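You operate a simulated robot arm through the tools that you are given. There is no shell and no other tool. Be economical: measure what you need, move in short steps, check, and stop when the job is done.

Carry out the task below with a simulated two-armed robot. There is one attempt and no reset: what you move stays moved.

JOB
Swap the cracked hose for the one that the panel's label names.
Fine: valve closed before the latch is freed; latch and valve back as they were; the cracked hose goes into the free sockets of the stand.
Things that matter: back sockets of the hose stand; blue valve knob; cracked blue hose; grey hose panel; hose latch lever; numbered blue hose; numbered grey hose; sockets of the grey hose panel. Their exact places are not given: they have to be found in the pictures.

The check looks at the end state, three seconds after you hand in, the way a careful person would. Anything else that was tipped, shoved, dropped, spilled or broken makes it a failure.

ROBOT AND FRAMES
Two 7-joint arms with two-finger parallel grippers on one trunk, on a base that drives. Base frame: it is fixed to the floor where the robot stands at the start and does not move with it; the origin is under the middle of the robot, x ahead of it, y to its left, z up; the surface under the hand at the start is at about z = 830. Units: mm, degrees, N and s.
The left shoulder is at the start at [100, 101, 831], the right one opposite. With the tool pointing down near the work surface each hand reaches from about 100 to 520 mm from the robot's upright axis, wherever it stands, measured 20 degrees to its own side. Places, roughly: back sockets of the hose stand [-2100, 600, 700]; blue valve knob [400, 0, 700]; grey hose panel [500, 0, 600]; hose latch lever [400, 0, 600]; numbered blue hose, numbered grey hose [-2000, 500, 750]; sockets of the grey hose panel [500, 0, 600]. Payload 2.4 kg a hand.
The TCP of each hand is the grasp point between the finger pads, 24 mm short of the fingertips. In the tool frame z runs along the fingers and y along their closing line. The gripper opens to 68 mm. The fingers are 17 mm wide and 10 mm thick; the gripper's body (40 by 70 mm) begins 41 mm behind the TCP.
Orientation is told as [roll, pitch, yaw] about the base's x, y, z axes, in that order, counted from this pose: with the fingers straight down and closing along the base's y, the tool's x points along the base's -x, its y along +y and its z along -z.

CONTROLS
- The arms move only by the tool jog_arm. It takes "left_rows", "right_rows" or both (then of equal length, played together; a hand with none holds still); each is a list of rows, each a list of 3 entries, a list of its own where there are three numbers: the gripper command, from -1 (shut) to 1 (fully open), values between in proportion, then the shift along the base's x, y, z in mm, then the turn, a rotation vector about the base's x, y, z in degrees. In form: [[grip, [tx, ty, tz], [wx, wy, wz]], ...]. A call has 1 to 12 rows; each row is the pose to reach, as a shift and turn from the pose commanded when the call began. A row lasts 0.2 s, in which the tool goes at most 50 mm and 8.6 degrees; a call with a longer step from one row to the next is refused whole, and so is a gripper value outside its range. Where a pose cannot be reached the arm comes as near as it can. A force on the tool above 60 N (or 10 N above the force at the start of the call, whichever is more), or a blocked arm, ends the call early, and 0.2 s more pass. Each finger travels about 72 mm/s and halts on what it meets, pressing with about 26 N; the grip force reading is that of the motor and also rises with nothing between the fingers. The clock runs only during rows and for 0.2 s after the last one: add rows that repeat a pose to give the fingers time. It gives the time, the measured TCP pose, the force on the tool (base axes), the opening and the grip force at its end, in the units of the frame above (readings bear some noise), with the torque about the TCP (base axes, N m) and any sound that the robot's microphone picked up.
- Cameras (640 x 400 px; columns grow to the right, rows downward): "scene" is now at [206.5, 6.2, 981.5]; the picture's right is [0.09, -1.00, 0.00], its down [-0.63, -0.05, -0.78] and it looks along [0.78, 0.07, -0.63] (base axes); focal length 214 px, centre (320, 200). "left" rides on the left gripper at [84, -11, -75] in its tool frame; the picture's right is [0.13, 0.99, 0.00], its down [-0.60, 0.08, -0.79] and it looks along [-0.79, 0.10, 0.61] (tool axes); focal length 251 px, centre (320, 200). "right" rides on the right gripper at [84, 11, -75] in its tool frame; the picture's right is [-0.13, 0.99, 0.00], its down [-0.60, -0.08, -0.79] and it looks along [-0.79, -0.10, 0.61] (tool axes); focal length 251 px, centre (320, 200).
- get_image(camera): a new picture of that camera. The clock stands still meanwhile.
- raise_lower(by): slides the trunk up (or, below 0, down) by that many mm; the arms and the scene camera ride with it, the base frame stays. It gives what a move gives, with no picture.
- steer(legs): drives the robot by 1 to 6 legs, each [ahead, left, turn to the left] in mm, mm and degrees, along the robot's own axes; the way and the turn of a leg run together, so that a leg with both is an arc; at most 1500 mm and 180 degrees a leg. The arms and the cameras ride along, it lands a little off, and it stops where it bumps. It gives what a move gives.
- turn_head(pan, tilt): turns the head with the scene camera to pan (to the left, within 86 degrees either way) and tilt (down, from -29 to 69), counted from straight ahead of the robot. It gives what a move gives.
- locate(camera, pixels): for up to 12 pixels [column, row] of the newest picture of that camera ("zoom" is the newest enlarged one), the place [x, y, z] in the base frame of the surface seen there, good to about 2 mm. The clock stands still meanwhile.
- enlarge(camera, box): a new picture of the part [left, top, right, bottom] of that camera's present view, enlarged. The clock stands still meanwhile.
- sign_off(): hands the job in; it is judged then, once.

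Go step by step. Measure first, check grasps and placings, and put right what went wrong. The budget is 80 turns and 70 pictures, counting those below and the enlarged ones. Unless the task says otherwise, let go and move clear before handing in, and close with one line.

The tools are called after "Request:" as name(argument=value, ...) on one line, values as JSON. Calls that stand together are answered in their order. jog_arm: Moves the arms, as the interface text tells. Its arguments: {"type":"object","properties":{"left_rows":{"type":"array","items":{"type":"array"}},"right_rows":{"type":"array","items":{"type":"array"}}},"required":[]} The other tools are called the same way: raise_lower (by) slides the trunk up or down; steer (legs) drives the base; turn_head (pan, tilt) turns the head that bears the scene camera; get_image (camera) takes a picture; locate (camera, pixels) gives the place of the surface under pixels of a picture; enlarge (camera, box) takes an enlarged picture of a part of a camera's view; sign_off () hands the job in.

At the start:

```text
clock: 0.0
left_eef_pos: [400.1, 210.5, 914.3]
left_tcp_rot: [0.0, 0.2, 0.1]
left_wrist_force: [0.1, 1.2, 0.5]
left_wrist_torque: [0.0, 0.01, -0.01]
left_gripper_width: 68.0
left_gripper_force: 0.0
right_eef_pos: [431.8, -110.7, 890.8]
right_tcp_rot: [-0.1, 0.0, 0.0]
right_wrist_force: [0.2, 0.4, -0.4]
right_wrist_torque: [0.0, 0.03, 0.01]
right_gripper_width: 68.2
right_gripper_force: 0.1
trunk travel left (down, up): [-50.0, 800.0]
robot x, y, heading: [-0.8, 2.0, -0.0]
head pan, tilt: [4.9, 38.8]
```

scene: 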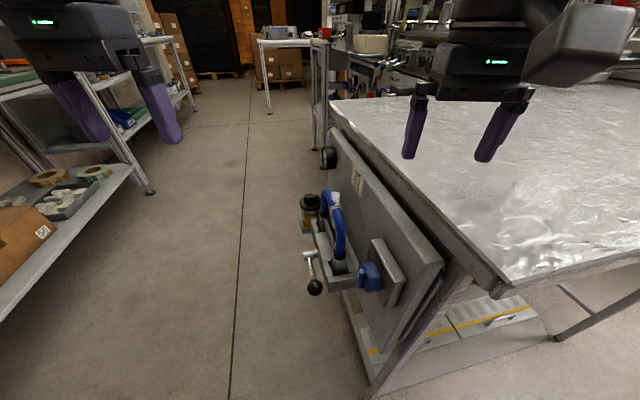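
right: 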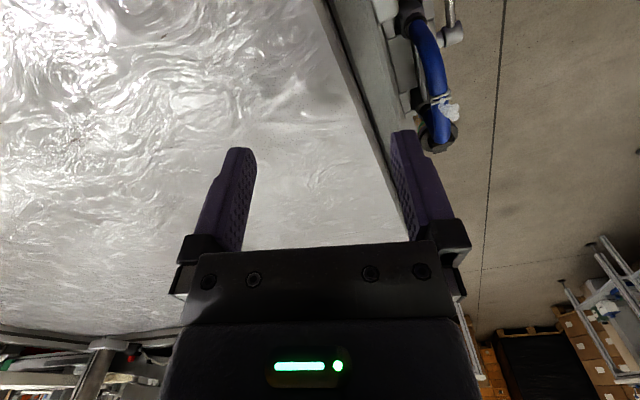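
left: 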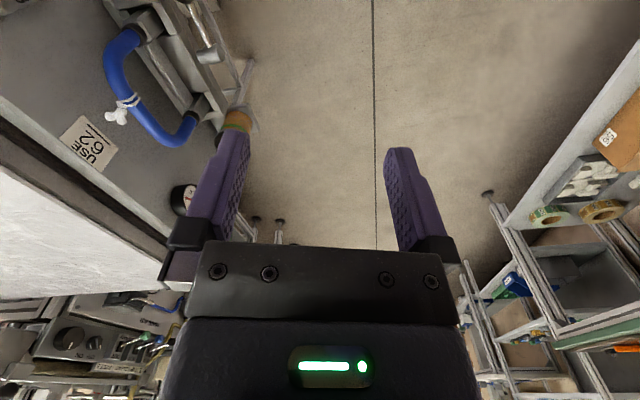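

The scene picture shows the panel on the bench's left side, with the blue hose at (335,225), the valve knob at (370,277) and the lever at (313,280). I'll enlarge the panel and its label.

Request:
enlarge(camera="scene", box=[270, 130, 450, 330])

Request:
enlarge(camera="left", box=[40, 0, 280, 220])

Request:
locate(camera="scene", pixels=[[370, 277], [314, 287], [309, 255], [340, 265], [327, 196], [343, 240], [357, 178], [310, 215], [335, 285], [395, 265], [440, 265], [330, 130]])

```text
2.00 times, centred on (360, 230) of scene
```

zoom: 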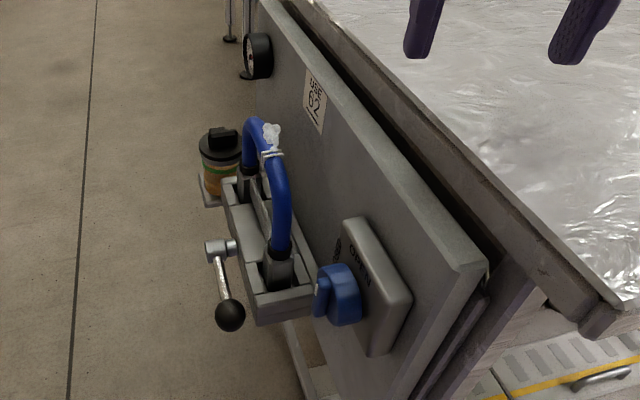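

```text
1.82 times, centred on (160, 110) of left
```

zoom: 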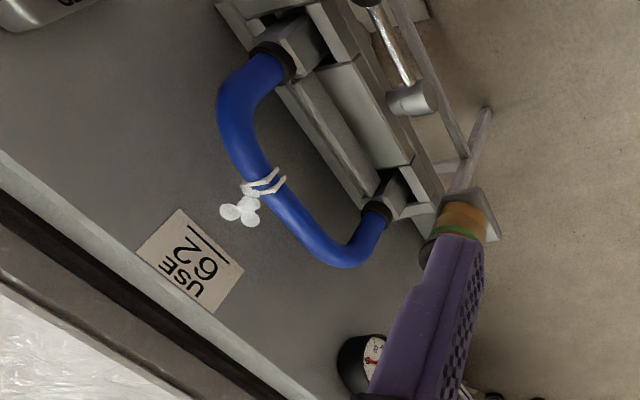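

```text
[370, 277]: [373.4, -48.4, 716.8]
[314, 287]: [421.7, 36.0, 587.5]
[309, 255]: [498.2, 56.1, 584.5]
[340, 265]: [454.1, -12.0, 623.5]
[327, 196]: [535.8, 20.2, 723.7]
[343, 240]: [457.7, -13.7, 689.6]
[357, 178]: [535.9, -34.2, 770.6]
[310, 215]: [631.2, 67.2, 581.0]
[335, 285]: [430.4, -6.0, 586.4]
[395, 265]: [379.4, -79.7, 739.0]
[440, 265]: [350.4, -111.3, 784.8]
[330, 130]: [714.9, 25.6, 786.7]
```

The label reads either 62 or 29 depending on which way up it is, and it has an underline. I'll enlarge it in both cameras.

Request:
enlarge(camera="left", box=[50, 105, 130, 185])

Request:
enlarge(camera="scene", box=[335, 155, 385, 205])

Request:
enlarge(camera="scene", box=[295, 230, 415, 305])

```text
5.00 times, centred on (90, 145) of left
```

zoom: 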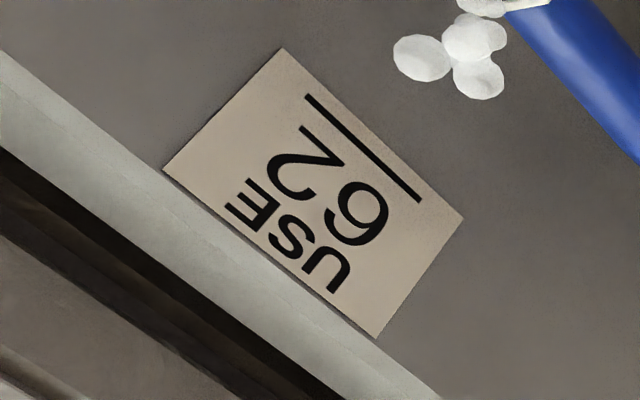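

```text
8.00 times, centred on (360, 180) of scene
```

zoom: 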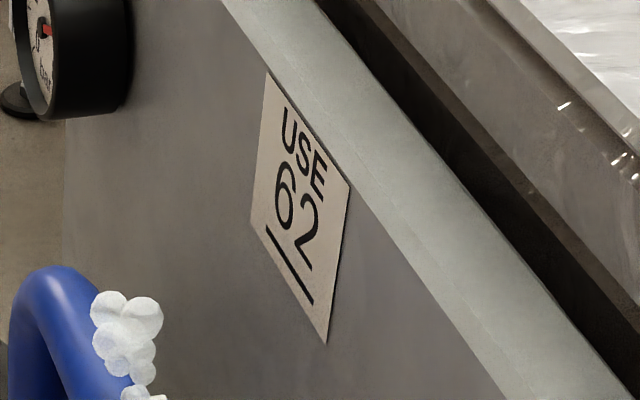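

```text
5.33 times, centred on (355, 268) of scene
```

zoom: 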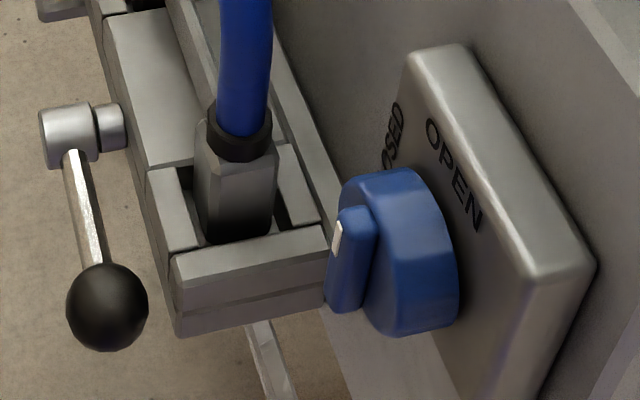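

The label clearly reads "USE 62", upright in the scene view. Before driving, I'll look left to check the free floor.

Request:
turn_head(pan=80, tilt=35)

Request:
get_image(camera="scene")

```text
clock: 1.5
left_eef_pos: [398.2, 211.6, 913.9]
left_tcp_rot: [0.1, 0.1, 0.0]
left_wrist_force: [0.6, 0.1, -0.4]
left_wrist_torque: [-0.01, 0.0, -0.01]
left_gripper_width: 67.8
left_gripper_force: 0.1
right_eef_pos: [431.6, -111.6, 891.4]
right_tcp_rot: [0.0, 0.0, 0.1]
right_wrist_force: [-0.6, 0.8, -1.2]
right_wrist_torque: [-0.03, -0.01, 0.0]
right_gripper_width: 68.1
right_gripper_force: 0.1
trunk travel left (down, up): [-50.0, 800.0]
robot x, y, heading: [-0.6, -0.5, 0.3]
head pan, tilt: [80.0, 35.0]
```

```text
61 pictures are left
```

scene: 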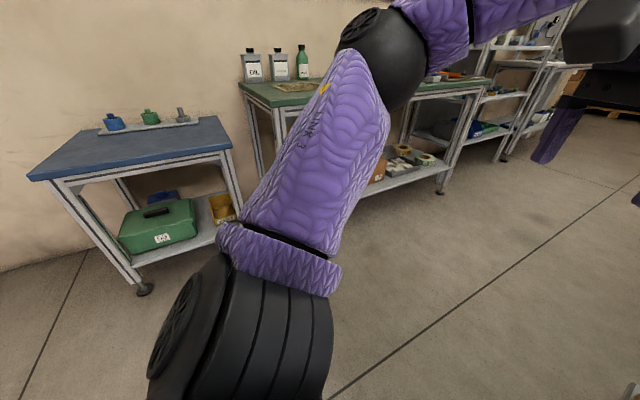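

The left side looks open, so I'll locate the nearest shelf legs and edges.

Request:
locate(camera="scene", pixels=[[145, 288], [440, 191], [503, 158], [490, 80], [232, 148], [30, 178], [450, 300]])

```text
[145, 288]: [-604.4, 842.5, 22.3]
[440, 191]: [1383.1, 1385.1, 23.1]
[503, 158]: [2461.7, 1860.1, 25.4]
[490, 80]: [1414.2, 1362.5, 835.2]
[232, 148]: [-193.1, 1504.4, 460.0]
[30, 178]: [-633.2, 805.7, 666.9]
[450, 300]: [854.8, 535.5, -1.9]
```

There's free floor out to y≈1300. I'll drive left and ahead, then turn to face the panel, which looks about 20° off the bench axis.

Request:
steer(legs=[[0, 420, 0], [310, 0, 0], [0, 0, -70]])

Request:
turn_head(pan=0, tilt=50)

Request:
get_image(camera="scene")

```text
clock: 8.8
left_eef_pos: [640.6, 119.2, 913.7]
left_tcp_rot: [0.0, 0.1, -70.3]
left_wrist_force: [0.3, 0.7, 0.1]
left_wrist_torque: [0.0, -0.01, 0.0]
left_gripper_width: 68.0
left_gripper_force: 0.1
right_eef_pos: [347.9, -20.5, 891.2]
right_tcp_rot: [0.0, 0.0, -70.4]
right_wrist_force: [-0.1, -0.1, 0.5]
right_wrist_torque: [0.02, 0.02, 0.0]
right_gripper_width: 68.0
right_gripper_force: 0.1
trunk travel left (down, up): [-50.0, 800.0]
robot x, y, heading: [309.7, 423.2, -70.4]
head pan, tilt: [80.0, 35.0]
```

```text
clock: 10.3
left_eef_pos: [642.0, 119.3, 913.2]
left_tcp_rot: [-0.1, 0.1, -70.3]
left_wrist_force: [0.1, 0.1, 1.0]
left_wrist_torque: [0.01, -0.02, 0.0]
left_gripper_width: 68.1
left_gripper_force: 0.0
right_eef_pos: [347.5, -21.0, 892.0]
right_tcp_rot: [0.1, 0.0, -70.5]
right_wrist_force: [0.4, 0.2, 0.5]
right_wrist_torque: [0.0, 0.02, 0.01]
right_gripper_width: 67.9
right_gripper_force: 0.0
trunk travel left (down, up): [-50.0, 800.0]
robot x, y, heading: [307.1, 420.9, -70.3]
head pan, tilt: [0.0, 50.0]
```

```text
60 pictures are left
```

scene: 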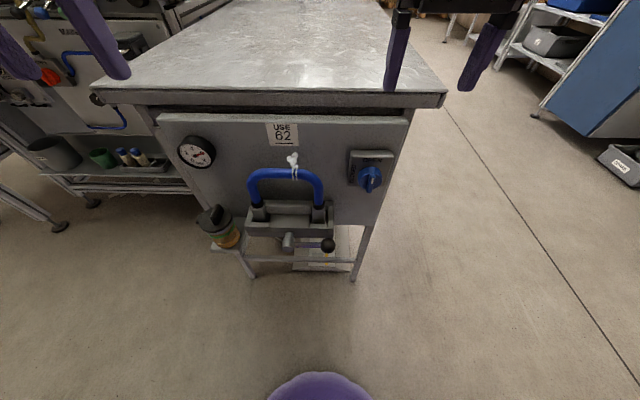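

The robot now faces the panel squarely. I'll enlarge the panel and measure its parts.

Request:
enlarge(camera="scene", box=[230, 125, 410, 265])

Request:
locate(camera="scene", pixels=[[258, 212], [318, 213], [256, 181], [288, 171], [313, 180], [287, 240], [327, 245], [369, 179], [355, 160], [240, 130], [390, 140], [287, 208]])

```text
2.86 times, centred on (320, 195) of scene
```

zoom: 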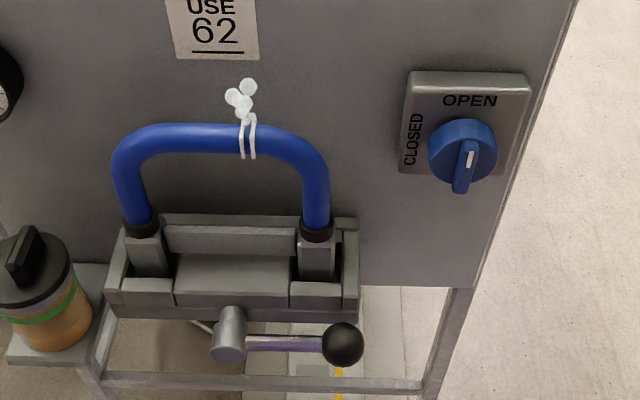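

```text
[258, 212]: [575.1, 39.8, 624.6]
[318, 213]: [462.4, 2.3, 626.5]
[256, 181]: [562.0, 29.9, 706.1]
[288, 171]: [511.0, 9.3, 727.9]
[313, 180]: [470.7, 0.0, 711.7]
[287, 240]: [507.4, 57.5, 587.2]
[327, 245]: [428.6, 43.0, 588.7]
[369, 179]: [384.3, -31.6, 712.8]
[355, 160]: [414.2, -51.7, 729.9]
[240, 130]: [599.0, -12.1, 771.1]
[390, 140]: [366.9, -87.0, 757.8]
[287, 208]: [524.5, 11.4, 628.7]
```

The lever is horizontal with its ball to the right. The valve mark points up to OPEN, and CLOSED is on the left. I'll take a tighter look at the knob and bracket for exact geometry.

Request:
enlarge(camera="scene", box=[340, 140, 400, 200])

Request:
locate(camera="zoom", pixels=[[320, 200], [312, 180], [307, 250], [280, 160], [230, 200], [370, 200], [300, 270], [310, 60], [190, 140], [418, 100]])

```text
6.67 times, centred on (370, 170) of scene
```

zoom: 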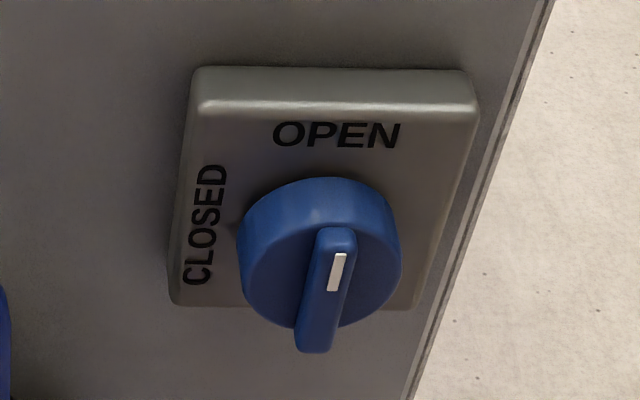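

```text
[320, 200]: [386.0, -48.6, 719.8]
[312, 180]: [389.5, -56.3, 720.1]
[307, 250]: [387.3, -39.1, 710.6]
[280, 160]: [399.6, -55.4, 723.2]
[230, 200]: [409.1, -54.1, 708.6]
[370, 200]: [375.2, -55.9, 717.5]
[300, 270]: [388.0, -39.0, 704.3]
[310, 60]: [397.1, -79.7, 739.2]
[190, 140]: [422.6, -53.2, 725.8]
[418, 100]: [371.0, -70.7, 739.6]
```

The bar is vertical with its white mark toward OPEN. I'll locate the ends of the bar and the knob rim.

Request:
locate(camera="zoom", pixels=[[338, 262], [335, 285], [325, 315], [315, 340], [336, 235], [315, 270], [270, 270], [382, 270], [340, 210], [380, 300], [280, 315]])

Request:
enlarge(camera="scene", box=[235, 185, 345, 260])

```text
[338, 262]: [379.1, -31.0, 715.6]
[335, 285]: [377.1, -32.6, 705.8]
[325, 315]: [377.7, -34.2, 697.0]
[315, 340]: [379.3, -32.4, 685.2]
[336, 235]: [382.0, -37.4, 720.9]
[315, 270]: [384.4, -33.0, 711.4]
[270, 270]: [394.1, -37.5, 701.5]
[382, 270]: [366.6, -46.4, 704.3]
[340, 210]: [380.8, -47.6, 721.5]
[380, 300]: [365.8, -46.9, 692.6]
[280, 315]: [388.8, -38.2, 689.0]
```

```text
5.33 times, centred on (290, 222) of scene
```

zoom: 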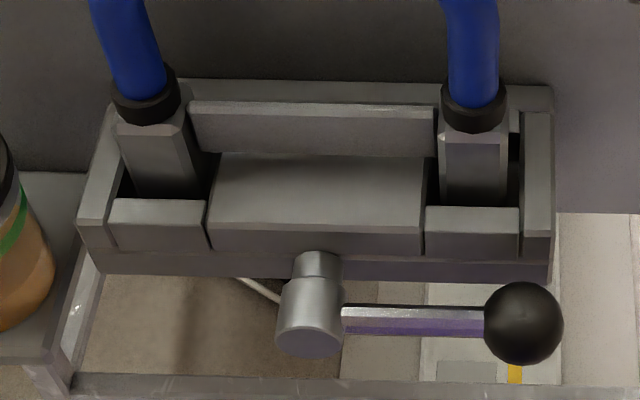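

In panel axes the knob centre is at u≈345, z≈703, with a 10 mm deep vertical bar. I'll swing the right hand to point at the panel, about 90 mm in front of the knob.

Request:
jog_arm(right_rows=[[1, [-0.5, 8.2, -17.2], [-7.7, -2.76, 0]], [1, [-1.1, 16.4, -34.4], [-15.4, -5.51, 0]], [1, [-1.6, 24.6, -51.5], [-23.1, -8.27, 0]], [1, [-2.1, 32.8, -68.7], [-30.8, -11.03, 0]], [1, [-2.6, 41, -85.9], [-38.5, -13.78, 0]], [1, [-3.2, 49.2, -103.1], [-46.2, -16.54, 0]], [1, [-3.7, 57.4, -120.3], [-53.9, -19.3, 0]], [1, [-4.2, 65.6, -137.5], [-61.6, -22.06, 0]], [1, [-4.7, 73.8, -154.6], [-69.3, -24.81, 0]], [1, [-5.3, 82, -171.8], [-77, -27.57, 0]], [1, [-5.8, 90.2, -189], [-84.7, -30.3, 0]], [1, [-5.8, 90.2, -189], [-84.7, -30.3, 0]]])

Request:
get_image(camera="scene")

Request:
get_image(camera="right")

```text
clock: 12.9
left_eef_pos: [641.7, 118.1, 914.9]
left_tcp_rot: [0.0, 0.1, -70.2]
left_wrist_force: [-0.3, 0.0, 0.0]
left_wrist_torque: [0.01, 0.0, -0.02]
left_gripper_width: 68.1
left_gripper_force: 0.1
right_eef_pos: [393.0, 53.1, 726.9]
right_tcp_rot: [39.3, -89.6, -110.1]
right_wrist_force: [0.6, 0.6, -0.6]
right_wrist_torque: [-0.01, 0.02, 0.02]
right_gripper_width: 68.1
right_gripper_force: 0.0
right hand out of reach, approached as far as the arm can: row 6, 7, 8, 9, 10, 11, 12
trunk travel left (down, up): [-50.0, 800.0]
robot x, y, heading: [309.0, 422.5, -70.4]
head pan, tilt: [0.0, 50.0]
```

```text
56 pictures are left
```

scene: 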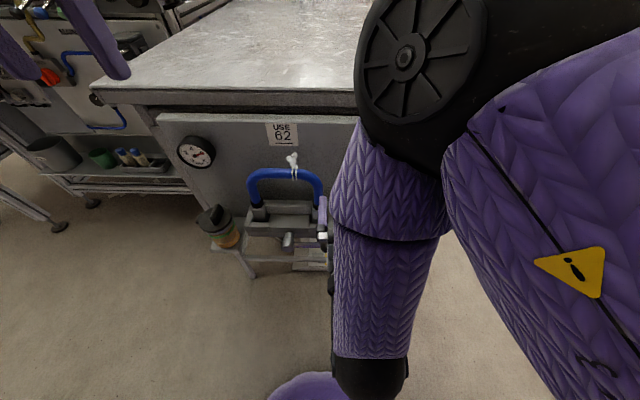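

```text
55 pictures are left
```

right: 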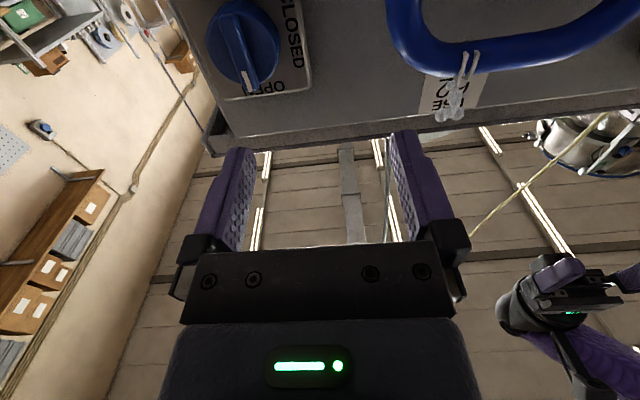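

The hand points the right way, but the arm is cramped: it stopped at u≈388, n≈−82 instead of 345, −50. I'll back the base up 110 mm and jog the hand to the right spot.

Request:
steer(legs=[[-110, 0, 0]])

Request:
jog_arm(right_rows=[[1, [0, 0, 0], [0, 0, 0]]])

```text
clock: 14.1
left_eef_pos: [605.6, 221.9, 913.9]
left_tcp_rot: [-0.1, 0.1, -70.4]
left_wrist_force: [0.2, 0.4, 0.1]
left_wrist_torque: [-0.02, -0.01, -0.03]
left_gripper_width: 68.0
left_gripper_force: 0.0
right_eef_pos: [357.1, 156.7, 725.9]
right_tcp_rot: [48.3, -89.6, -119.0]
right_wrist_force: [0.2, -0.1, -0.2]
right_wrist_torque: [0.0, 0.02, 0.0]
right_gripper_width: 67.9
right_gripper_force: 0.1
trunk travel left (down, up): [-50.0, 800.0]
robot x, y, heading: [271.6, 527.0, -70.4]
head pan, tilt: [0.0, 50.0]
```

```text
clock: 14.5
left_eef_pos: [604.6, 222.5, 915.2]
left_tcp_rot: [0.1, 0.1, -70.4]
left_wrist_force: [0.6, 0.0, -0.2]
left_wrist_torque: [0.03, -0.04, 0.0]
left_gripper_width: 68.3
left_gripper_force: 0.0
right_eef_pos: [356.8, 155.6, 727.1]
right_tcp_rot: [53.9, -89.5, -124.8]
right_wrist_force: [0.4, -0.2, -1.6]
right_wrist_torque: [-0.03, 0.0, 0.02]
right_gripper_width: 67.9
right_gripper_force: 0.1
trunk travel left (down, up): [-50.0, 800.0]
robot x, y, heading: [272.8, 528.7, -70.4]
head pan, tilt: [0.0, 50.0]
```

The hand is now at (357,156,727). I'll jog it to just in front of the knob, at n≈−70.

Request:
jog_arm(right_rows=[[1, [-3, -35, -8], [0, 0, 0]], [1, [-6, -70, -16], [0, 0, 0]], [1, [-8.6, -105.6, -23.5], [0, 0, 0]], [1, [-8.6, -105.6, -23.5], [0, 0, 0]]])

Request:
get_image(camera="right")

```text
clock: 15.5
left_eef_pos: [605.2, 221.2, 914.1]
left_tcp_rot: [0.0, 0.1, -70.3]
left_wrist_force: [0.2, 0.2, 0.1]
left_wrist_torque: [0.01, 0.04, -0.03]
left_gripper_width: 68.0
left_gripper_force: 0.0
right_eef_pos: [384.4, 77.6, 726.7]
right_tcp_rot: [40.1, -89.5, -110.9]
right_wrist_force: [1.2, -0.4, 0.2]
right_wrist_torque: [0.05, 0.04, -0.03]
right_gripper_width: 67.9
right_gripper_force: 0.0
right hand out of reach, approached as far as the arm can: row 1, 2, 3, 4
trunk travel left (down, up): [-50.0, 800.0]
robot x, y, heading: [268.3, 525.9, -70.5]
head pan, tilt: [0.0, 50.0]
```

```text
54 pictures are left
```

right: 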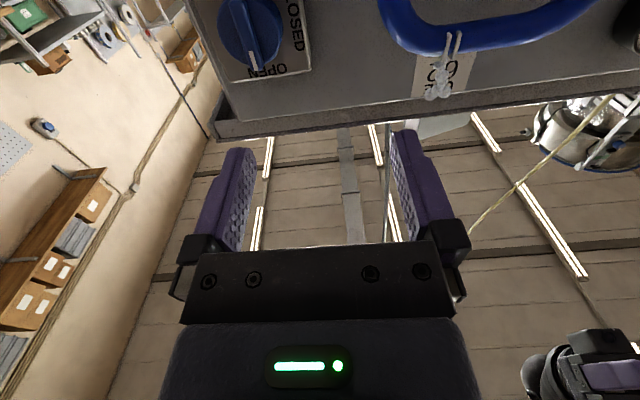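

The hand is again held off by about 43 mm inward and 24 mm high, which points to a joint limit. I'll shift the base right 65 mm and lower the trunk to move the limit rather than fight it.

Request:
steer(legs=[[0, -65, 0]])

Request:
raise_lower(by=-48)

Request:
jog_arm(right_rows=[[1, [0, 0, 0], [0, 0, 0]]])

Request:
get_image(camera="scene")

```text
clock: 16.5
left_eef_pos: [544.4, 199.7, 914.4]
left_tcp_rot: [0.0, 0.1, -70.3]
left_wrist_force: [-1.0, 0.5, -0.9]
left_wrist_torque: [0.0, -0.02, 0.01]
left_gripper_width: 68.1
left_gripper_force: 0.0
right_eef_pos: [323.9, 57.8, 725.2]
right_tcp_rot: [40.8, -89.6, -111.7]
right_wrist_force: [1.0, -0.7, 0.1]
right_wrist_torque: [0.0, 0.01, -0.05]
right_gripper_width: 67.9
right_gripper_force: 0.0
trunk travel left (down, up): [-50.0, 800.0]
robot x, y, heading: [208.1, 501.8, -70.5]
head pan, tilt: [0.0, 50.0]
```

```text
clock: 17.4
left_eef_pos: [544.2, 200.3, 865.4]
left_tcp_rot: [0.0, 0.1, -70.3]
left_wrist_force: [1.3, 0.8, -0.5]
left_wrist_torque: [-0.01, -0.01, 0.01]
left_gripper_width: 68.1
left_gripper_force: 0.1
right_eef_pos: [323.3, 57.7, 678.8]
right_tcp_rot: [44.4, -89.7, -115.1]
right_wrist_force: [0.4, 0.3, 0.2]
right_wrist_torque: [0.01, 0.0, 0.01]
right_gripper_width: 68.1
right_gripper_force: 0.0
trunk travel left (down, up): [-2.0, 848.0]
robot x, y, heading: [205.3, 500.9, -70.3]
head pan, tilt: [0.0, 50.0]
```

```text
clock: 17.8
left_eef_pos: [543.4, 201.1, 865.7]
left_tcp_rot: [0.0, 0.1, -70.4]
left_wrist_force: [-0.7, 0.2, 0.3]
left_wrist_torque: [0.01, 0.01, 0.0]
left_gripper_width: 68.2
left_gripper_force: 0.0
right_eef_pos: [323.7, 56.5, 677.9]
right_tcp_rot: [41.5, -89.5, -112.3]
right_wrist_force: [0.3, 0.1, -0.2]
right_wrist_torque: [0.0, 0.0, -0.02]
right_gripper_width: 68.1
right_gripper_force: 0.1
trunk travel left (down, up): [-2.0, 848.0]
robot x, y, heading: [209.6, 506.3, -70.5]
head pan, tilt: [0.0, 50.0]
```

```text
53 pictures are left
```

scene: 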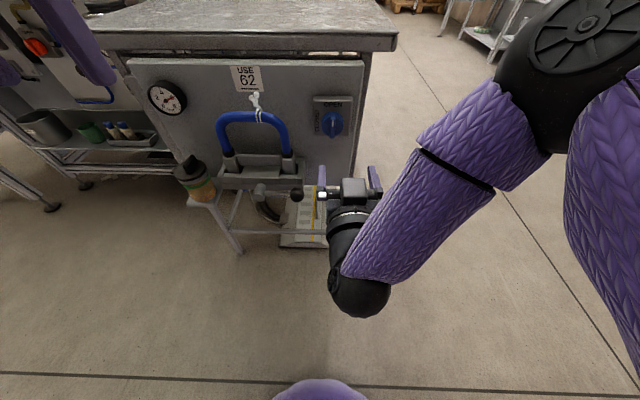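

The posture is better, and the gripper is just below and in front of the knob. I'll jog to u=345, z=703, n=−80 and check alignment.

Request:
jog_arm(right_rows=[[0.3, [14, -8, 12.5], [0, 0, 0]], [0.3, [28.1, -15.5, 25], [0, 0, 0]], [0.3, [28.1, -15.5, 25], [0, 0, 0]]])

Request:
enlarge(camera="scene", box=[280, 80, 400, 220])

Request:
get_image(camera="right")

```text
clock: 18.6
left_eef_pos: [543.6, 201.1, 866.7]
left_tcp_rot: [0.0, 0.1, -70.3]
left_wrist_force: [1.0, 0.0, -0.9]
left_wrist_torque: [0.02, 0.03, 0.0]
left_gripper_width: 68.1
left_gripper_force: 0.0
right_eef_pos: [352.5, 40.7, 703.8]
right_tcp_rot: [43.1, -89.6, -113.9]
right_wrist_force: [0.7, -1.6, 0.2]
right_wrist_torque: [0.03, -0.01, -0.05]
right_gripper_width: 44.1
right_gripper_force: 0.1
trunk travel left (down, up): [-2.0, 848.0]
robot x, y, heading: [210.8, 501.9, -70.1]
head pan, tilt: [0.0, 50.0]
```

```text
2.86 times, centred on (340, 150) of scene
```

zoom: 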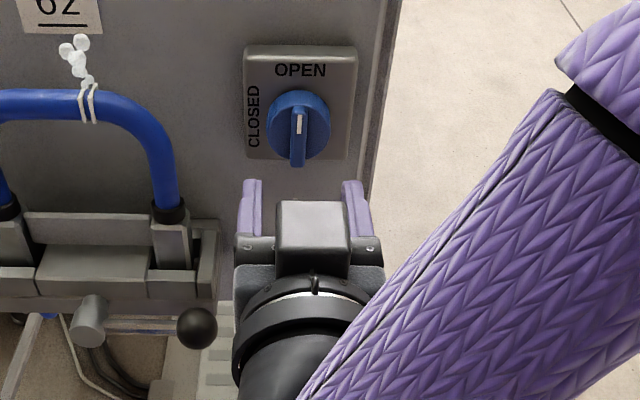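

```text
51 pictures are left
```

right: 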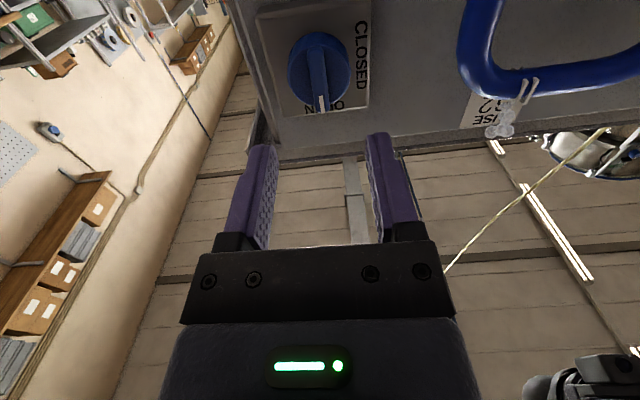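

It's well aligned, with the bar at zoom (299,140) midway between the fingers. I'll advance 61 mm, leaving the tips ~3 mm off the knob face, then close on the bar.

Request:
jog_arm(right_rows=[[0.3, [7, -19, 0], [0, 0, 0]], [0.3, [14, -38, 0], [0, 0, 0]], [0.3, [20.5, -57.4, 0], [0, 0, 0]], [0.3, [20.5, -57.4, 0], [0, 0, 0]], [-0.4, [20.5, -57.4, 0], [0, 0, 0]], [-1, [20.5, -57.4, 0], [0, 0, 0]], [-1, [20.5, -57.4, 0], [0, 0, 0]], [-1, [20.5, -57.4, 0], [0, 0, 0]]])

Request:
enlarge(camera="scene", box=[280, 80, 400, 220])

```text
clock: 20.4
left_eef_pos: [544.1, 199.5, 866.3]
left_tcp_rot: [0.0, 0.2, -70.4]
left_wrist_force: [0.3, -0.5, 0.0]
left_wrist_torque: [0.02, -0.01, -0.03]
left_gripper_width: 68.0
left_gripper_force: 0.2
right_eef_pos: [371.3, -16.3, 702.6]
right_tcp_rot: [40.0, -89.6, -110.9]
right_wrist_force: [1.0, -1.6, 0.7]
right_wrist_torque: [0.12, 0.03, -0.2]
right_gripper_width: 9.9
right_gripper_force: 31.3
trunk travel left (down, up): [-2.0, 848.0]
robot x, y, heading: [213.0, 509.2, -70.2]
head pan, tilt: [0.0, 50.0]
```

```text
2.86 times, centred on (340, 150) of scene
```

zoom: 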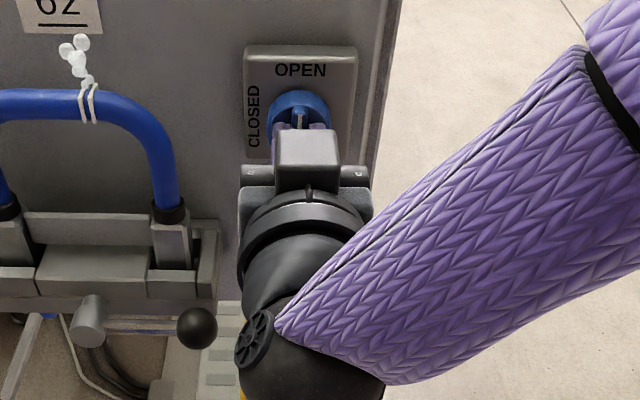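

The bar is held at 9.9 mm width. I'll turn it 90° counter-clockwise toward CLOSED.

Request:
jog_arm(right_rows=[[-1, [0, 0, 0], [-2.74, 7.71, 0]], [-1, [0, 0, 0], [-5.48, 15.42, 0]], [-1, [0, 0, 0], [-8.22, 23.13, 0]], [-1, [0, 0, 0], [-10.96, 30.84, 0]], [-1, [0, 0, 0], [-13.7, 38.55, 0]], [-1, [0, 0, 0], [-16.44, 46.26, 0]], [-1, [0, 0, 0], [-19.18, 53.97, 0]], [-1, [0, 0, 0], [-21.92, 61.68, 0]], [-1, [0, 0, 0], [-24.66, 69.39, 0]], [-1, [0, 0, 0], [-27.4, 77.1, 0]], [-1, [0, 0, 0], [-30.15, 84.8, 0]], [-1, [0, 0, 0], [-30.15, 84.8, 0]]])

Request:
enlarge(camera="scene", box=[280, 80, 400, 220])

```text
clock: 23.0
left_eef_pos: [544.5, 198.8, 864.2]
left_tcp_rot: [-0.1, 0.1, -70.4]
left_wrist_force: [0.7, 0.3, -0.2]
left_wrist_torque: [0.02, -0.03, -0.02]
left_gripper_width: 68.0
left_gripper_force: 0.0
right_eef_pos: [373.8, -16.8, 701.1]
right_tcp_rot: [-89.9, -0.1, 19.4]
right_wrist_force: [11.2, 20.3, -38.3]
right_wrist_torque: [0.77, 0.18, -0.11]
right_gripper_width: 9.9
right_gripper_force: 31.4
trunk travel left (down, up): [-2.0, 848.0]
robot x, y, heading: [211.5, 506.6, -70.4]
head pan, tilt: [0.0, 50.0]
```

```text
2.86 times, centred on (340, 150) of scene
```

zoom: 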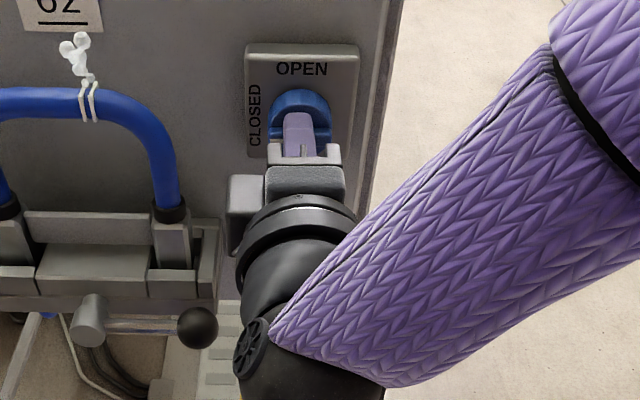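

The hand turned a full 90° with the bar still in its grip. I'll release, back off along the panel normal and check the knob.

Request:
jog_arm(right_rows=[[0, [0, 0, 0], [0, 0, 0]], [0.3, [0, 0, 0], [0, 0, 0]], [0.3, [-10, 28, 0], [0, 0, 0]], [0.3, [-22, 63, 0], [0, 0, 0]], [0.3, [-35, 98, 0], [0, 0, 0]]])

Request:
enlarge(camera="scene", box=[280, 80, 400, 220])

```text
clock: 24.2
left_eef_pos: [543.1, 201.9, 865.9]
left_tcp_rot: [0.1, 0.1, -70.3]
left_wrist_force: [-0.2, 0.2, 0.0]
left_wrist_torque: [0.0, 0.01, 0.0]
left_gripper_width: 67.9
left_gripper_force: 0.0
right_eef_pos: [337.3, 82.9, 704.7]
right_tcp_rot: [-90.4, -0.3, 19.3]
right_wrist_force: [-0.3, 0.3, -0.6]
right_wrist_torque: [-0.02, 0.02, 0.02]
right_gripper_width: 44.2
right_gripper_force: 0.0
trunk travel left (down, up): [-2.0, 848.0]
robot x, y, heading: [209.7, 508.2, -70.2]
head pan, tilt: [0.0, 50.0]
```

```text
2.86 times, centred on (340, 150) of scene
```

zoom: 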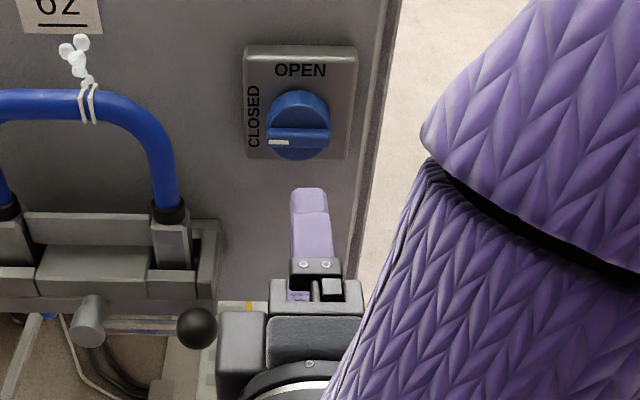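

The knob's white mark now points to CLOSED. Next is the lever: I'll shift the base left 80 mm and lower the right hand to the ball's height in front of it.

Request:
steer(legs=[[0, 80, 0]])

Request:
jog_arm(right_rows=[[0.3, [0, 0, -40], [0, 0, 0]], [0.3, [0, 0, -80], [0, 0, 0]], [0.3, [0, 0, -117], [0, 0, 0]], [0.3, [0, 0, -117], [0, 0, 0]]])

Request:
turn_head(pan=0, tilt=50)

Request:
get_image(camera="scene")

Request:
get_image(camera="right")

```text
clock: 25.3
left_eef_pos: [619.7, 227.1, 865.7]
left_tcp_rot: [0.0, 0.0, -70.3]
left_wrist_force: [-0.2, 0.1, 0.8]
left_wrist_torque: [-0.02, -0.01, 0.01]
left_gripper_width: 67.8
left_gripper_force: 0.0
right_eef_pos: [414.4, 108.7, 704.1]
right_tcp_rot: [-90.3, -0.3, 19.3]
right_wrist_force: [0.5, -0.5, -0.6]
right_wrist_torque: [0.0, -0.01, 0.01]
right_gripper_width: 44.3
right_gripper_force: 0.1
trunk travel left (down, up): [-2.0, 848.0]
robot x, y, heading: [286.4, 534.5, -70.3]
head pan, tilt: [0.0, 50.0]
```

```text
clock: 26.3
left_eef_pos: [619.3, 227.0, 866.7]
left_tcp_rot: [0.1, 0.0, -70.2]
left_wrist_force: [0.1, -0.2, -0.5]
left_wrist_torque: [-0.02, 0.0, 0.0]
left_gripper_width: 67.9
left_gripper_force: 0.0
right_eef_pos: [433.4, 114.7, 604.1]
right_tcp_rot: [-90.2, -0.3, 19.2]
right_wrist_force: [-0.1, 0.1, 0.3]
right_wrist_torque: [0.01, 0.0, 0.0]
right_gripper_width: 44.1
right_gripper_force: 0.1
right hand out of reach, approached as far as the arm can: row 2, 3, 4
trunk travel left (down, up): [-2.0, 848.0]
robot x, y, heading: [288.1, 528.8, -70.4]
head pan, tilt: [0.0, 50.0]
```

```text
clock: 26.9
left_eef_pos: [619.1, 228.2, 865.4]
left_tcp_rot: [-0.1, 0.1, -70.3]
left_wrist_force: [-0.3, 0.3, -0.2]
left_wrist_torque: [-0.02, 0.01, 0.01]
left_gripper_width: 67.9
left_gripper_force: 0.0
right_eef_pos: [432.2, 116.1, 603.5]
right_tcp_rot: [-90.2, -0.3, 19.2]
right_wrist_force: [0.7, -1.2, 0.4]
right_wrist_torque: [0.01, -0.01, 0.0]
right_gripper_width: 44.1
right_gripper_force: 0.2
trunk travel left (down, up): [-2.0, 848.0]
robot x, y, heading: [288.1, 531.7, -70.4]
head pan, tilt: [0.0, 50.0]
```

```text
47 pictures are left
```

scene: 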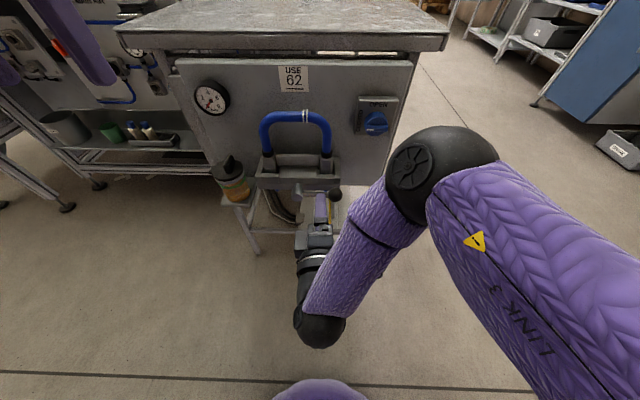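

```text
46 pictures are left
```

right: 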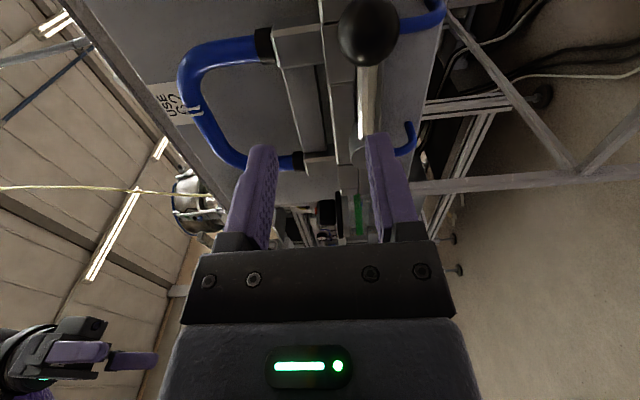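

The right view shows the ball ahead, but a horizontal hand can't go below z≈604. A hand tilted steeply down can pinch the ball front-to-back and swing it without the rod getting in the way. First I'll measure the ball, hub and bracket front.

Request:
enlarge(camera="scene", box=[240, 140, 350, 215])

Request:
locate(camera="right", pixels=[[368, 32], [345, 32], [390, 32], [368, 60], [368, 85], [362, 125], [330, 60], [300, 90], [310, 45], [320, 130], [265, 45], [240, 50]])

```text
5.33 times, centred on (295, 178) of scene
```

zoom: 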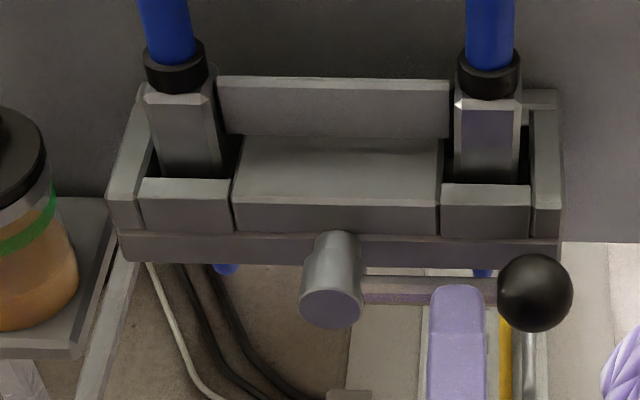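

```text
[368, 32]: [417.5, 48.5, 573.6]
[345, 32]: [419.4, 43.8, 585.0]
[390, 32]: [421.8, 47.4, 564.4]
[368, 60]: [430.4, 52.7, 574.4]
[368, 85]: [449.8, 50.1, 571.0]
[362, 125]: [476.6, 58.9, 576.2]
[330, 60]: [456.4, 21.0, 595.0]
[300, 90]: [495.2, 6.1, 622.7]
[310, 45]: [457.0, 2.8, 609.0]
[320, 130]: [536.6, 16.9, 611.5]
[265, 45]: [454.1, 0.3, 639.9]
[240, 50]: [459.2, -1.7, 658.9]
```

The rod is at n≈−99, z≈574 and u 440–480, and the bracket front is at n≈−124. I'll tilt the right hand 65° down and stage it above the rod with a narrow opening.

Request:
jog_arm(right_rows=[[-0.3, [0, 0, 8], [7.65, 2.7, 0]], [-0.3, [0, 0, 16], [15.3, 5.4, 0]], [-0.3, [0, 0, 24], [22.95, 8.1, 0]], [-0.3, [0, 0, 40], [30.6, 10.8, 0]], [-0.3, [0, 0, 40], [38.25, 13.5, 0]], [-0.3, [7, -20, 40.5], [45.9, 16.2, 0]], [-0.3, [10, -30, 40.5], [53.5, 18.9, 0]], [-0.3, [14.5, -39.4, 40.5], [61.2, 21.5, 0]], [-0.3, [14.5, -39.4, 40.5], [61.2, 21.5, 0]]])

Request:
enlarge(camera="scene", box=[230, 100, 390, 220])

Request:
get_image(camera="right")

```text
clock: 28.9
left_eef_pos: [619.3, 227.6, 865.6]
left_tcp_rot: [0.0, 0.1, -70.3]
left_wrist_force: [-0.5, -0.1, 0.1]
left_wrist_torque: [-0.01, 0.01, 0.0]
left_gripper_width: 68.2
left_gripper_force: 0.0
right_eef_pos: [444.5, 82.7, 645.1]
right_tcp_rot: [-30.9, -0.1, 19.1]
right_wrist_force: [-0.3, -0.2, -0.7]
right_wrist_torque: [-0.02, -0.04, 0.02]
right_gripper_width: 24.0
right_gripper_force: 0.0
right hand out of reach, approached as far as the arm can: row 8, 9
trunk travel left (down, up): [-2.0, 848.0]
robot x, y, heading: [287.6, 531.2, -70.5]
head pan, tilt: [0.0, 50.0]
```

```text
3.33 times, centred on (310, 160) of scene
```

zoom: 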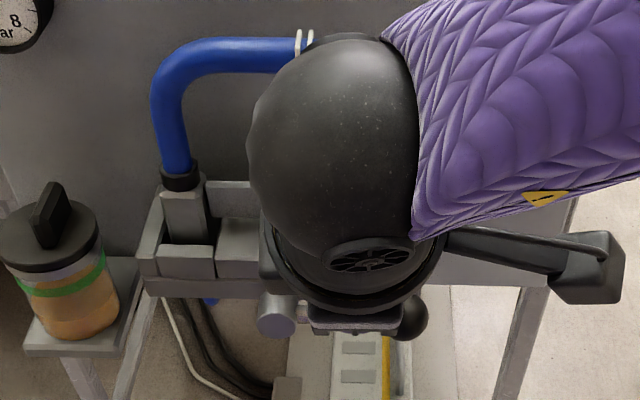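

```text
43 pictures are left
```

right: 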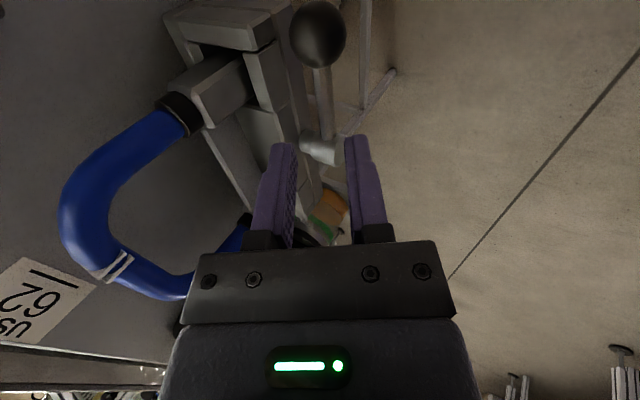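

At 31° tilt the arm is near its forward limit. I'll pull the hand back 85 mm and drive 85 mm forward for more reach.

Request:
jog_arm(right_rows=[[-0.3, [-13, 40, 0], [0, 0, 0]], [-0.3, [-27, 80, 0], [0, 0, 0]], [-0.3, [-27, 80, 0], [0, 0, 0]]])

Request:
steer(legs=[[85, 0, 0]])

Request:
jog_arm(right_rows=[[-0.3, [0, 0, 0], [0, 0, 0]]])

```text
clock: 29.7
left_eef_pos: [618.1, 226.8, 866.3]
left_tcp_rot: [-0.1, 0.1, -70.2]
left_wrist_force: [0.5, 0.2, 0.0]
left_wrist_torque: [0.0, 0.03, -0.01]
left_gripper_width: 68.2
left_gripper_force: 0.0
right_eef_pos: [417.5, 163.1, 644.2]
right_tcp_rot: [-30.9, 0.0, 19.2]
right_wrist_force: [-0.1, -0.7, -0.4]
right_wrist_torque: [0.0, -0.02, -0.04]
right_gripper_width: 24.0
right_gripper_force: 0.2
trunk travel left (down, up): [-2.0, 848.0]
robot x, y, heading: [284.7, 532.0, -70.4]
head pan, tilt: [0.0, 50.0]
```

```text
clock: 30.8
left_eef_pos: [647.8, 147.9, 865.5]
left_tcp_rot: [0.0, 0.1, -70.3]
left_wrist_force: [-0.4, -0.2, -0.4]
left_wrist_torque: [-0.01, 0.0, 0.01]
left_gripper_width: 68.1
left_gripper_force: 0.0
right_eef_pos: [445.8, 83.6, 644.2]
right_tcp_rot: [-30.9, 0.0, 19.1]
right_wrist_force: [1.3, 0.7, 0.3]
right_wrist_torque: [-0.02, -0.02, -0.02]
right_gripper_width: 23.8
right_gripper_force: 0.1
trunk travel left (down, up): [-2.0, 848.0]
robot x, y, heading: [308.9, 455.3, -70.4]
head pan, tilt: [0.0, 50.0]
```

```text
clock: 31.1
left_eef_pos: [647.4, 147.3, 867.1]
left_tcp_rot: [0.1, 0.2, -70.2]
left_wrist_force: [-0.2, 0.1, -0.3]
left_wrist_torque: [0.0, 0.0, -0.02]
left_gripper_width: 68.2
left_gripper_force: 0.1
right_eef_pos: [446.8, 82.5, 644.6]
right_tcp_rot: [-30.9, 0.0, 19.1]
right_wrist_force: [0.0, -0.6, 0.1]
right_wrist_torque: [0.02, -0.03, 0.0]
right_gripper_width: 23.7
right_gripper_force: 0.1
trunk travel left (down, up): [-2.0, 848.0]
robot x, y, heading: [311.3, 456.4, -70.1]
head pan, tilt: [0.0, 50.0]
```

The hand is now right on the approach line, so I'll slide it down along its own axis to the rod.

Request:
jog_arm(right_rows=[[-0.3, [2.4, -8.7, -16], [0, 0, 0]], [-0.3, [4.8, -17.4, -32], [0, 0, 0]], [-0.3, [7.2, -26, -48], [0, 0, 0]], [-0.3, [9.7, -34.9, -64.6], [0, 0, 0]], [-0.3, [9.7, -34.9, -64.6], [0, 0, 0]]])

Request:
get_image(camera="right")

```text
clock: 32.4
left_eef_pos: [647.2, 150.3, 867.8]
left_tcp_rot: [0.0, -0.1, -70.3]
left_wrist_force: [-0.2, 0.0, 0.5]
left_wrist_torque: [0.01, -0.02, 0.0]
left_gripper_width: 68.1
left_gripper_force: 0.0
right_eef_pos: [454.5, 50.3, 581.4]
right_tcp_rot: [-31.1, -0.2, 19.2]
right_wrist_force: [-6.5, 21.1, 21.9]
right_wrist_torque: [-0.41, -0.02, -0.08]
right_gripper_width: 18.0
right_gripper_force: 0.0
trunk travel left (down, up): [-2.0, 848.0]
robot x, y, heading: [316.2, 454.5, -70.7]
head pan, tilt: [0.0, 50.0]
```

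```text
42 pictures are left
```

right: 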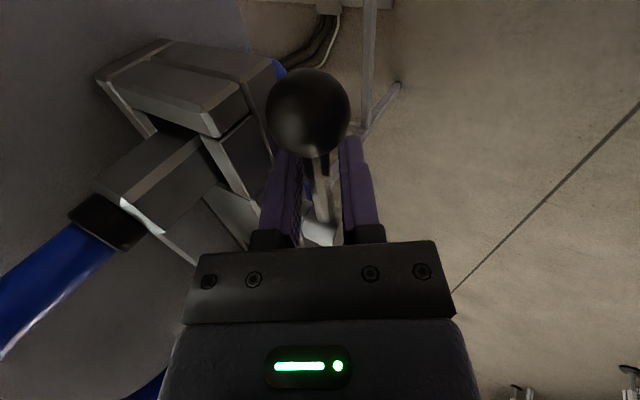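

The rod is between the fingers, but the forward finger is pressing the bracket edge at about 30 N. I'll ease back 4 mm and close on the rod.

Request:
jog_arm(right_rows=[[-0.4, [-1.3, 4, 0], [0, 0, 0]], [-0.7, [-1.3, 4, 0], [0, 0, 0]], [-1, [-1.3, 4, 0], [0, 0, 0]], [-1, [-1.3, 4, 0], [0, 0, 0]]])

Request:
get_image(camera="right")

```text
clock: 33.4
left_eef_pos: [647.6, 146.5, 866.0]
left_tcp_rot: [-0.1, 0.2, -70.3]
left_wrist_force: [0.5, -0.3, 0.4]
left_wrist_torque: [-0.01, -0.01, 0.0]
left_gripper_width: 67.9
left_gripper_force: 0.1
right_eef_pos: [455.1, 49.6, 580.4]
right_tcp_rot: [-31.3, -0.1, 18.9]
right_wrist_force: [9.6, -35.0, 10.4]
right_wrist_torque: [-0.04, -0.64, -0.27]
right_gripper_width: 11.6
right_gripper_force: 32.1
trunk travel left (down, up): [-2.0, 848.0]
robot x, y, heading: [312.9, 451.9, -70.7]
head pan, tilt: [0.0, 50.0]
```

```text
41 pictures are left
```

right: 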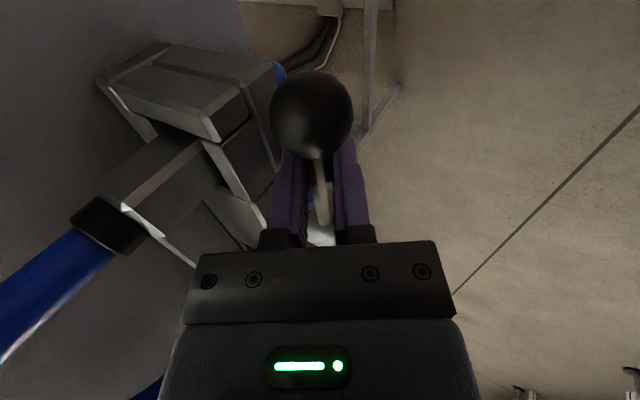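

The rod is gripped at 11.6 mm. I'll take out the sideways preload and test an 8 mm upward nudge for give.

Request:
jog_arm(right_rows=[[-1, [1, -3, 0], [0, 0, 0]], [-1, [1, -3, 4], [0, 0, 0]], [-1, [1.6, -2.8, 8], [0, 0, 0]], [-1, [1.6, -2.8, 8], [0, 0, 0]]])

```text
clock: 34.4
left_eef_pos: [647.7, 146.9, 864.0]
left_tcp_rot: [-0.1, 0.2, -70.2]
left_wrist_force: [0.0, -0.1, 0.3]
left_wrist_torque: [0.03, 0.01, -0.01]
left_gripper_width: 67.9
left_gripper_force: 0.2
right_eef_pos: [454.7, 49.7, 584.5]
right_tcp_rot: [-30.4, 0.1, 19.1]
right_wrist_force: [-5.9, -0.4, -30.6]
right_wrist_torque: [0.14, 0.03, -0.26]
right_gripper_width: 11.7
right_gripper_force: 31.7
trunk travel left (down, up): [-2.0, 848.0]
robot x, y, heading: [314.0, 452.7, -70.3]
head pan, tilt: [0.0, 50.0]
```

Upward met −30 N with only 4 mm of movement, so I'll test the other direction by the same amount.

Request:
jog_arm(right_rows=[[-1, [0, 0, -8], [0, 0, 0]], [-1, [0, 0, -12], [0, 0, 0]], [-1, [0.6, 0.2, -16], [0, 0, 0]], [-1, [0.6, 0.2, -16], [0, 0, 0]]])

Request:
get_image(camera="right")

```text
clock: 35.4
left_eef_pos: [647.6, 149.2, 867.1]
left_tcp_rot: [0.0, 0.0, -70.2]
left_wrist_force: [0.5, 0.1, 0.5]
left_wrist_torque: [0.02, 0.0, -0.02]
left_gripper_width: 67.8
left_gripper_force: 0.0
right_eef_pos: [457.0, 48.6, 574.1]
right_tcp_rot: [-31.1, -0.2, 19.0]
right_wrist_force: [3.9, -8.1, 23.2]
right_wrist_torque: [0.22, -1.05, -0.16]
right_gripper_width: 13.1
right_gripper_force: 32.9
trunk travel left (down, up): [-2.0, 848.0]
robot x, y, heading: [312.8, 450.0, -70.0]
head pan, tilt: [0.0, 50.0]
```

```text
40 pictures are left
```

right: 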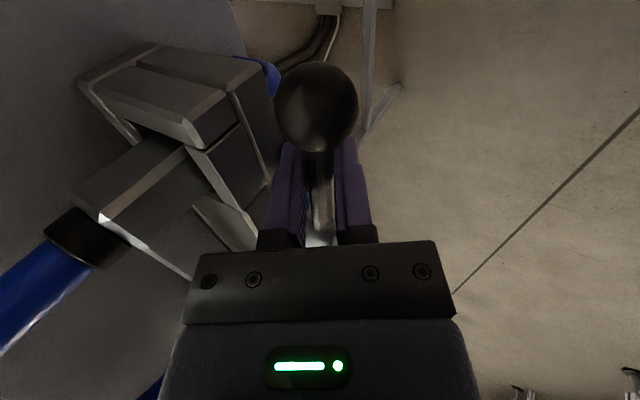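

Neither reading settles it, since the pads may be slipping. I'll locate the ball now to see whether the lever itself moved.

Request:
locate(camera="right", pixels=[[318, 105], [318, 80], [290, 105], [345, 105], [322, 195], [318, 240]])

Request:
enlarge(camera="scene", box=[230, 140, 390, 260])

```text
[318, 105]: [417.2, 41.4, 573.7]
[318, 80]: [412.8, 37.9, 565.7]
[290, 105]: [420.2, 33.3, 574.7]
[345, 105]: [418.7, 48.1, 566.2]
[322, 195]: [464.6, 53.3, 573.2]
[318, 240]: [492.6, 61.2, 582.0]
```

```text
3.33 times, centred on (310, 200) of scene
```

zoom: 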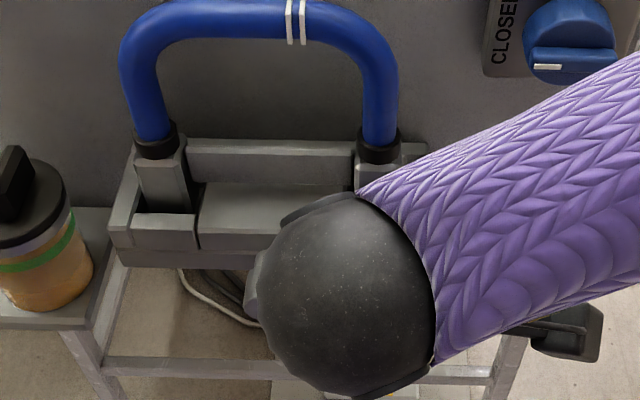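

The ball has dropped about 9 mm, so the lever frees downward. I'll swing it on down, turning the hand with the lever so the grip stays rigid.

Request:
jog_arm(right_rows=[[-1, [0.6, 0.2, -7.1], [2.5, -7.6, 0]], [-1, [2.1, 0.7, -14], [5.1, -15.2, 0]], [-1, [4.6, 1.5, -20.5], [7.6, -22.8, 0]], [-1, [7.8, 2.6, -26.7], [10.1, -30.4, 0]], [-1, [11.9, 4, -32.4], [12.6, -38, 0]], [-1, [11.9, 4, -32.4], [12.6, -38, 0]]])

Request:
get_image(camera="right")

```text
clock: 36.8
left_eef_pos: [648.9, 147.3, 866.2]
left_tcp_rot: [0.1, 0.1, -70.3]
left_wrist_force: [0.8, -0.6, 0.0]
left_wrist_torque: [-0.04, 0.01, 0.02]
left_gripper_width: 67.8
left_gripper_force: 0.1
right_eef_pos: [469.5, 51.6, 540.7]
right_tcp_rot: [-31.9, -40.2, 19.5]
right_wrist_force: [19.2, -23.0, 24.5]
right_wrist_torque: [0.28, -0.45, -0.26]
right_gripper_width: 12.9
right_gripper_force: 33.0
trunk travel left (down, up): [-2.0, 848.0]
robot x, y, heading: [312.1, 451.9, -70.4]
head pan, tilt: [0.0, 50.0]
```

```text
38 pictures are left
```

right: 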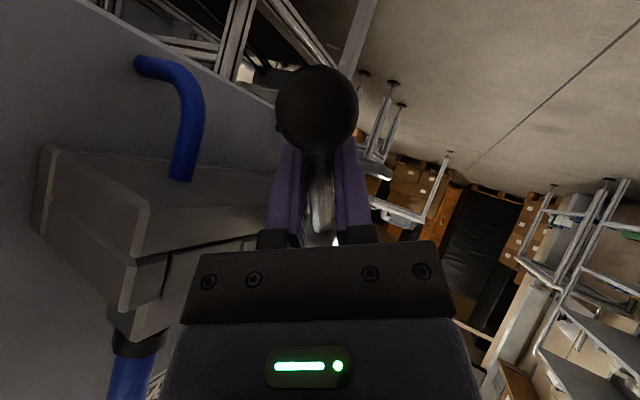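

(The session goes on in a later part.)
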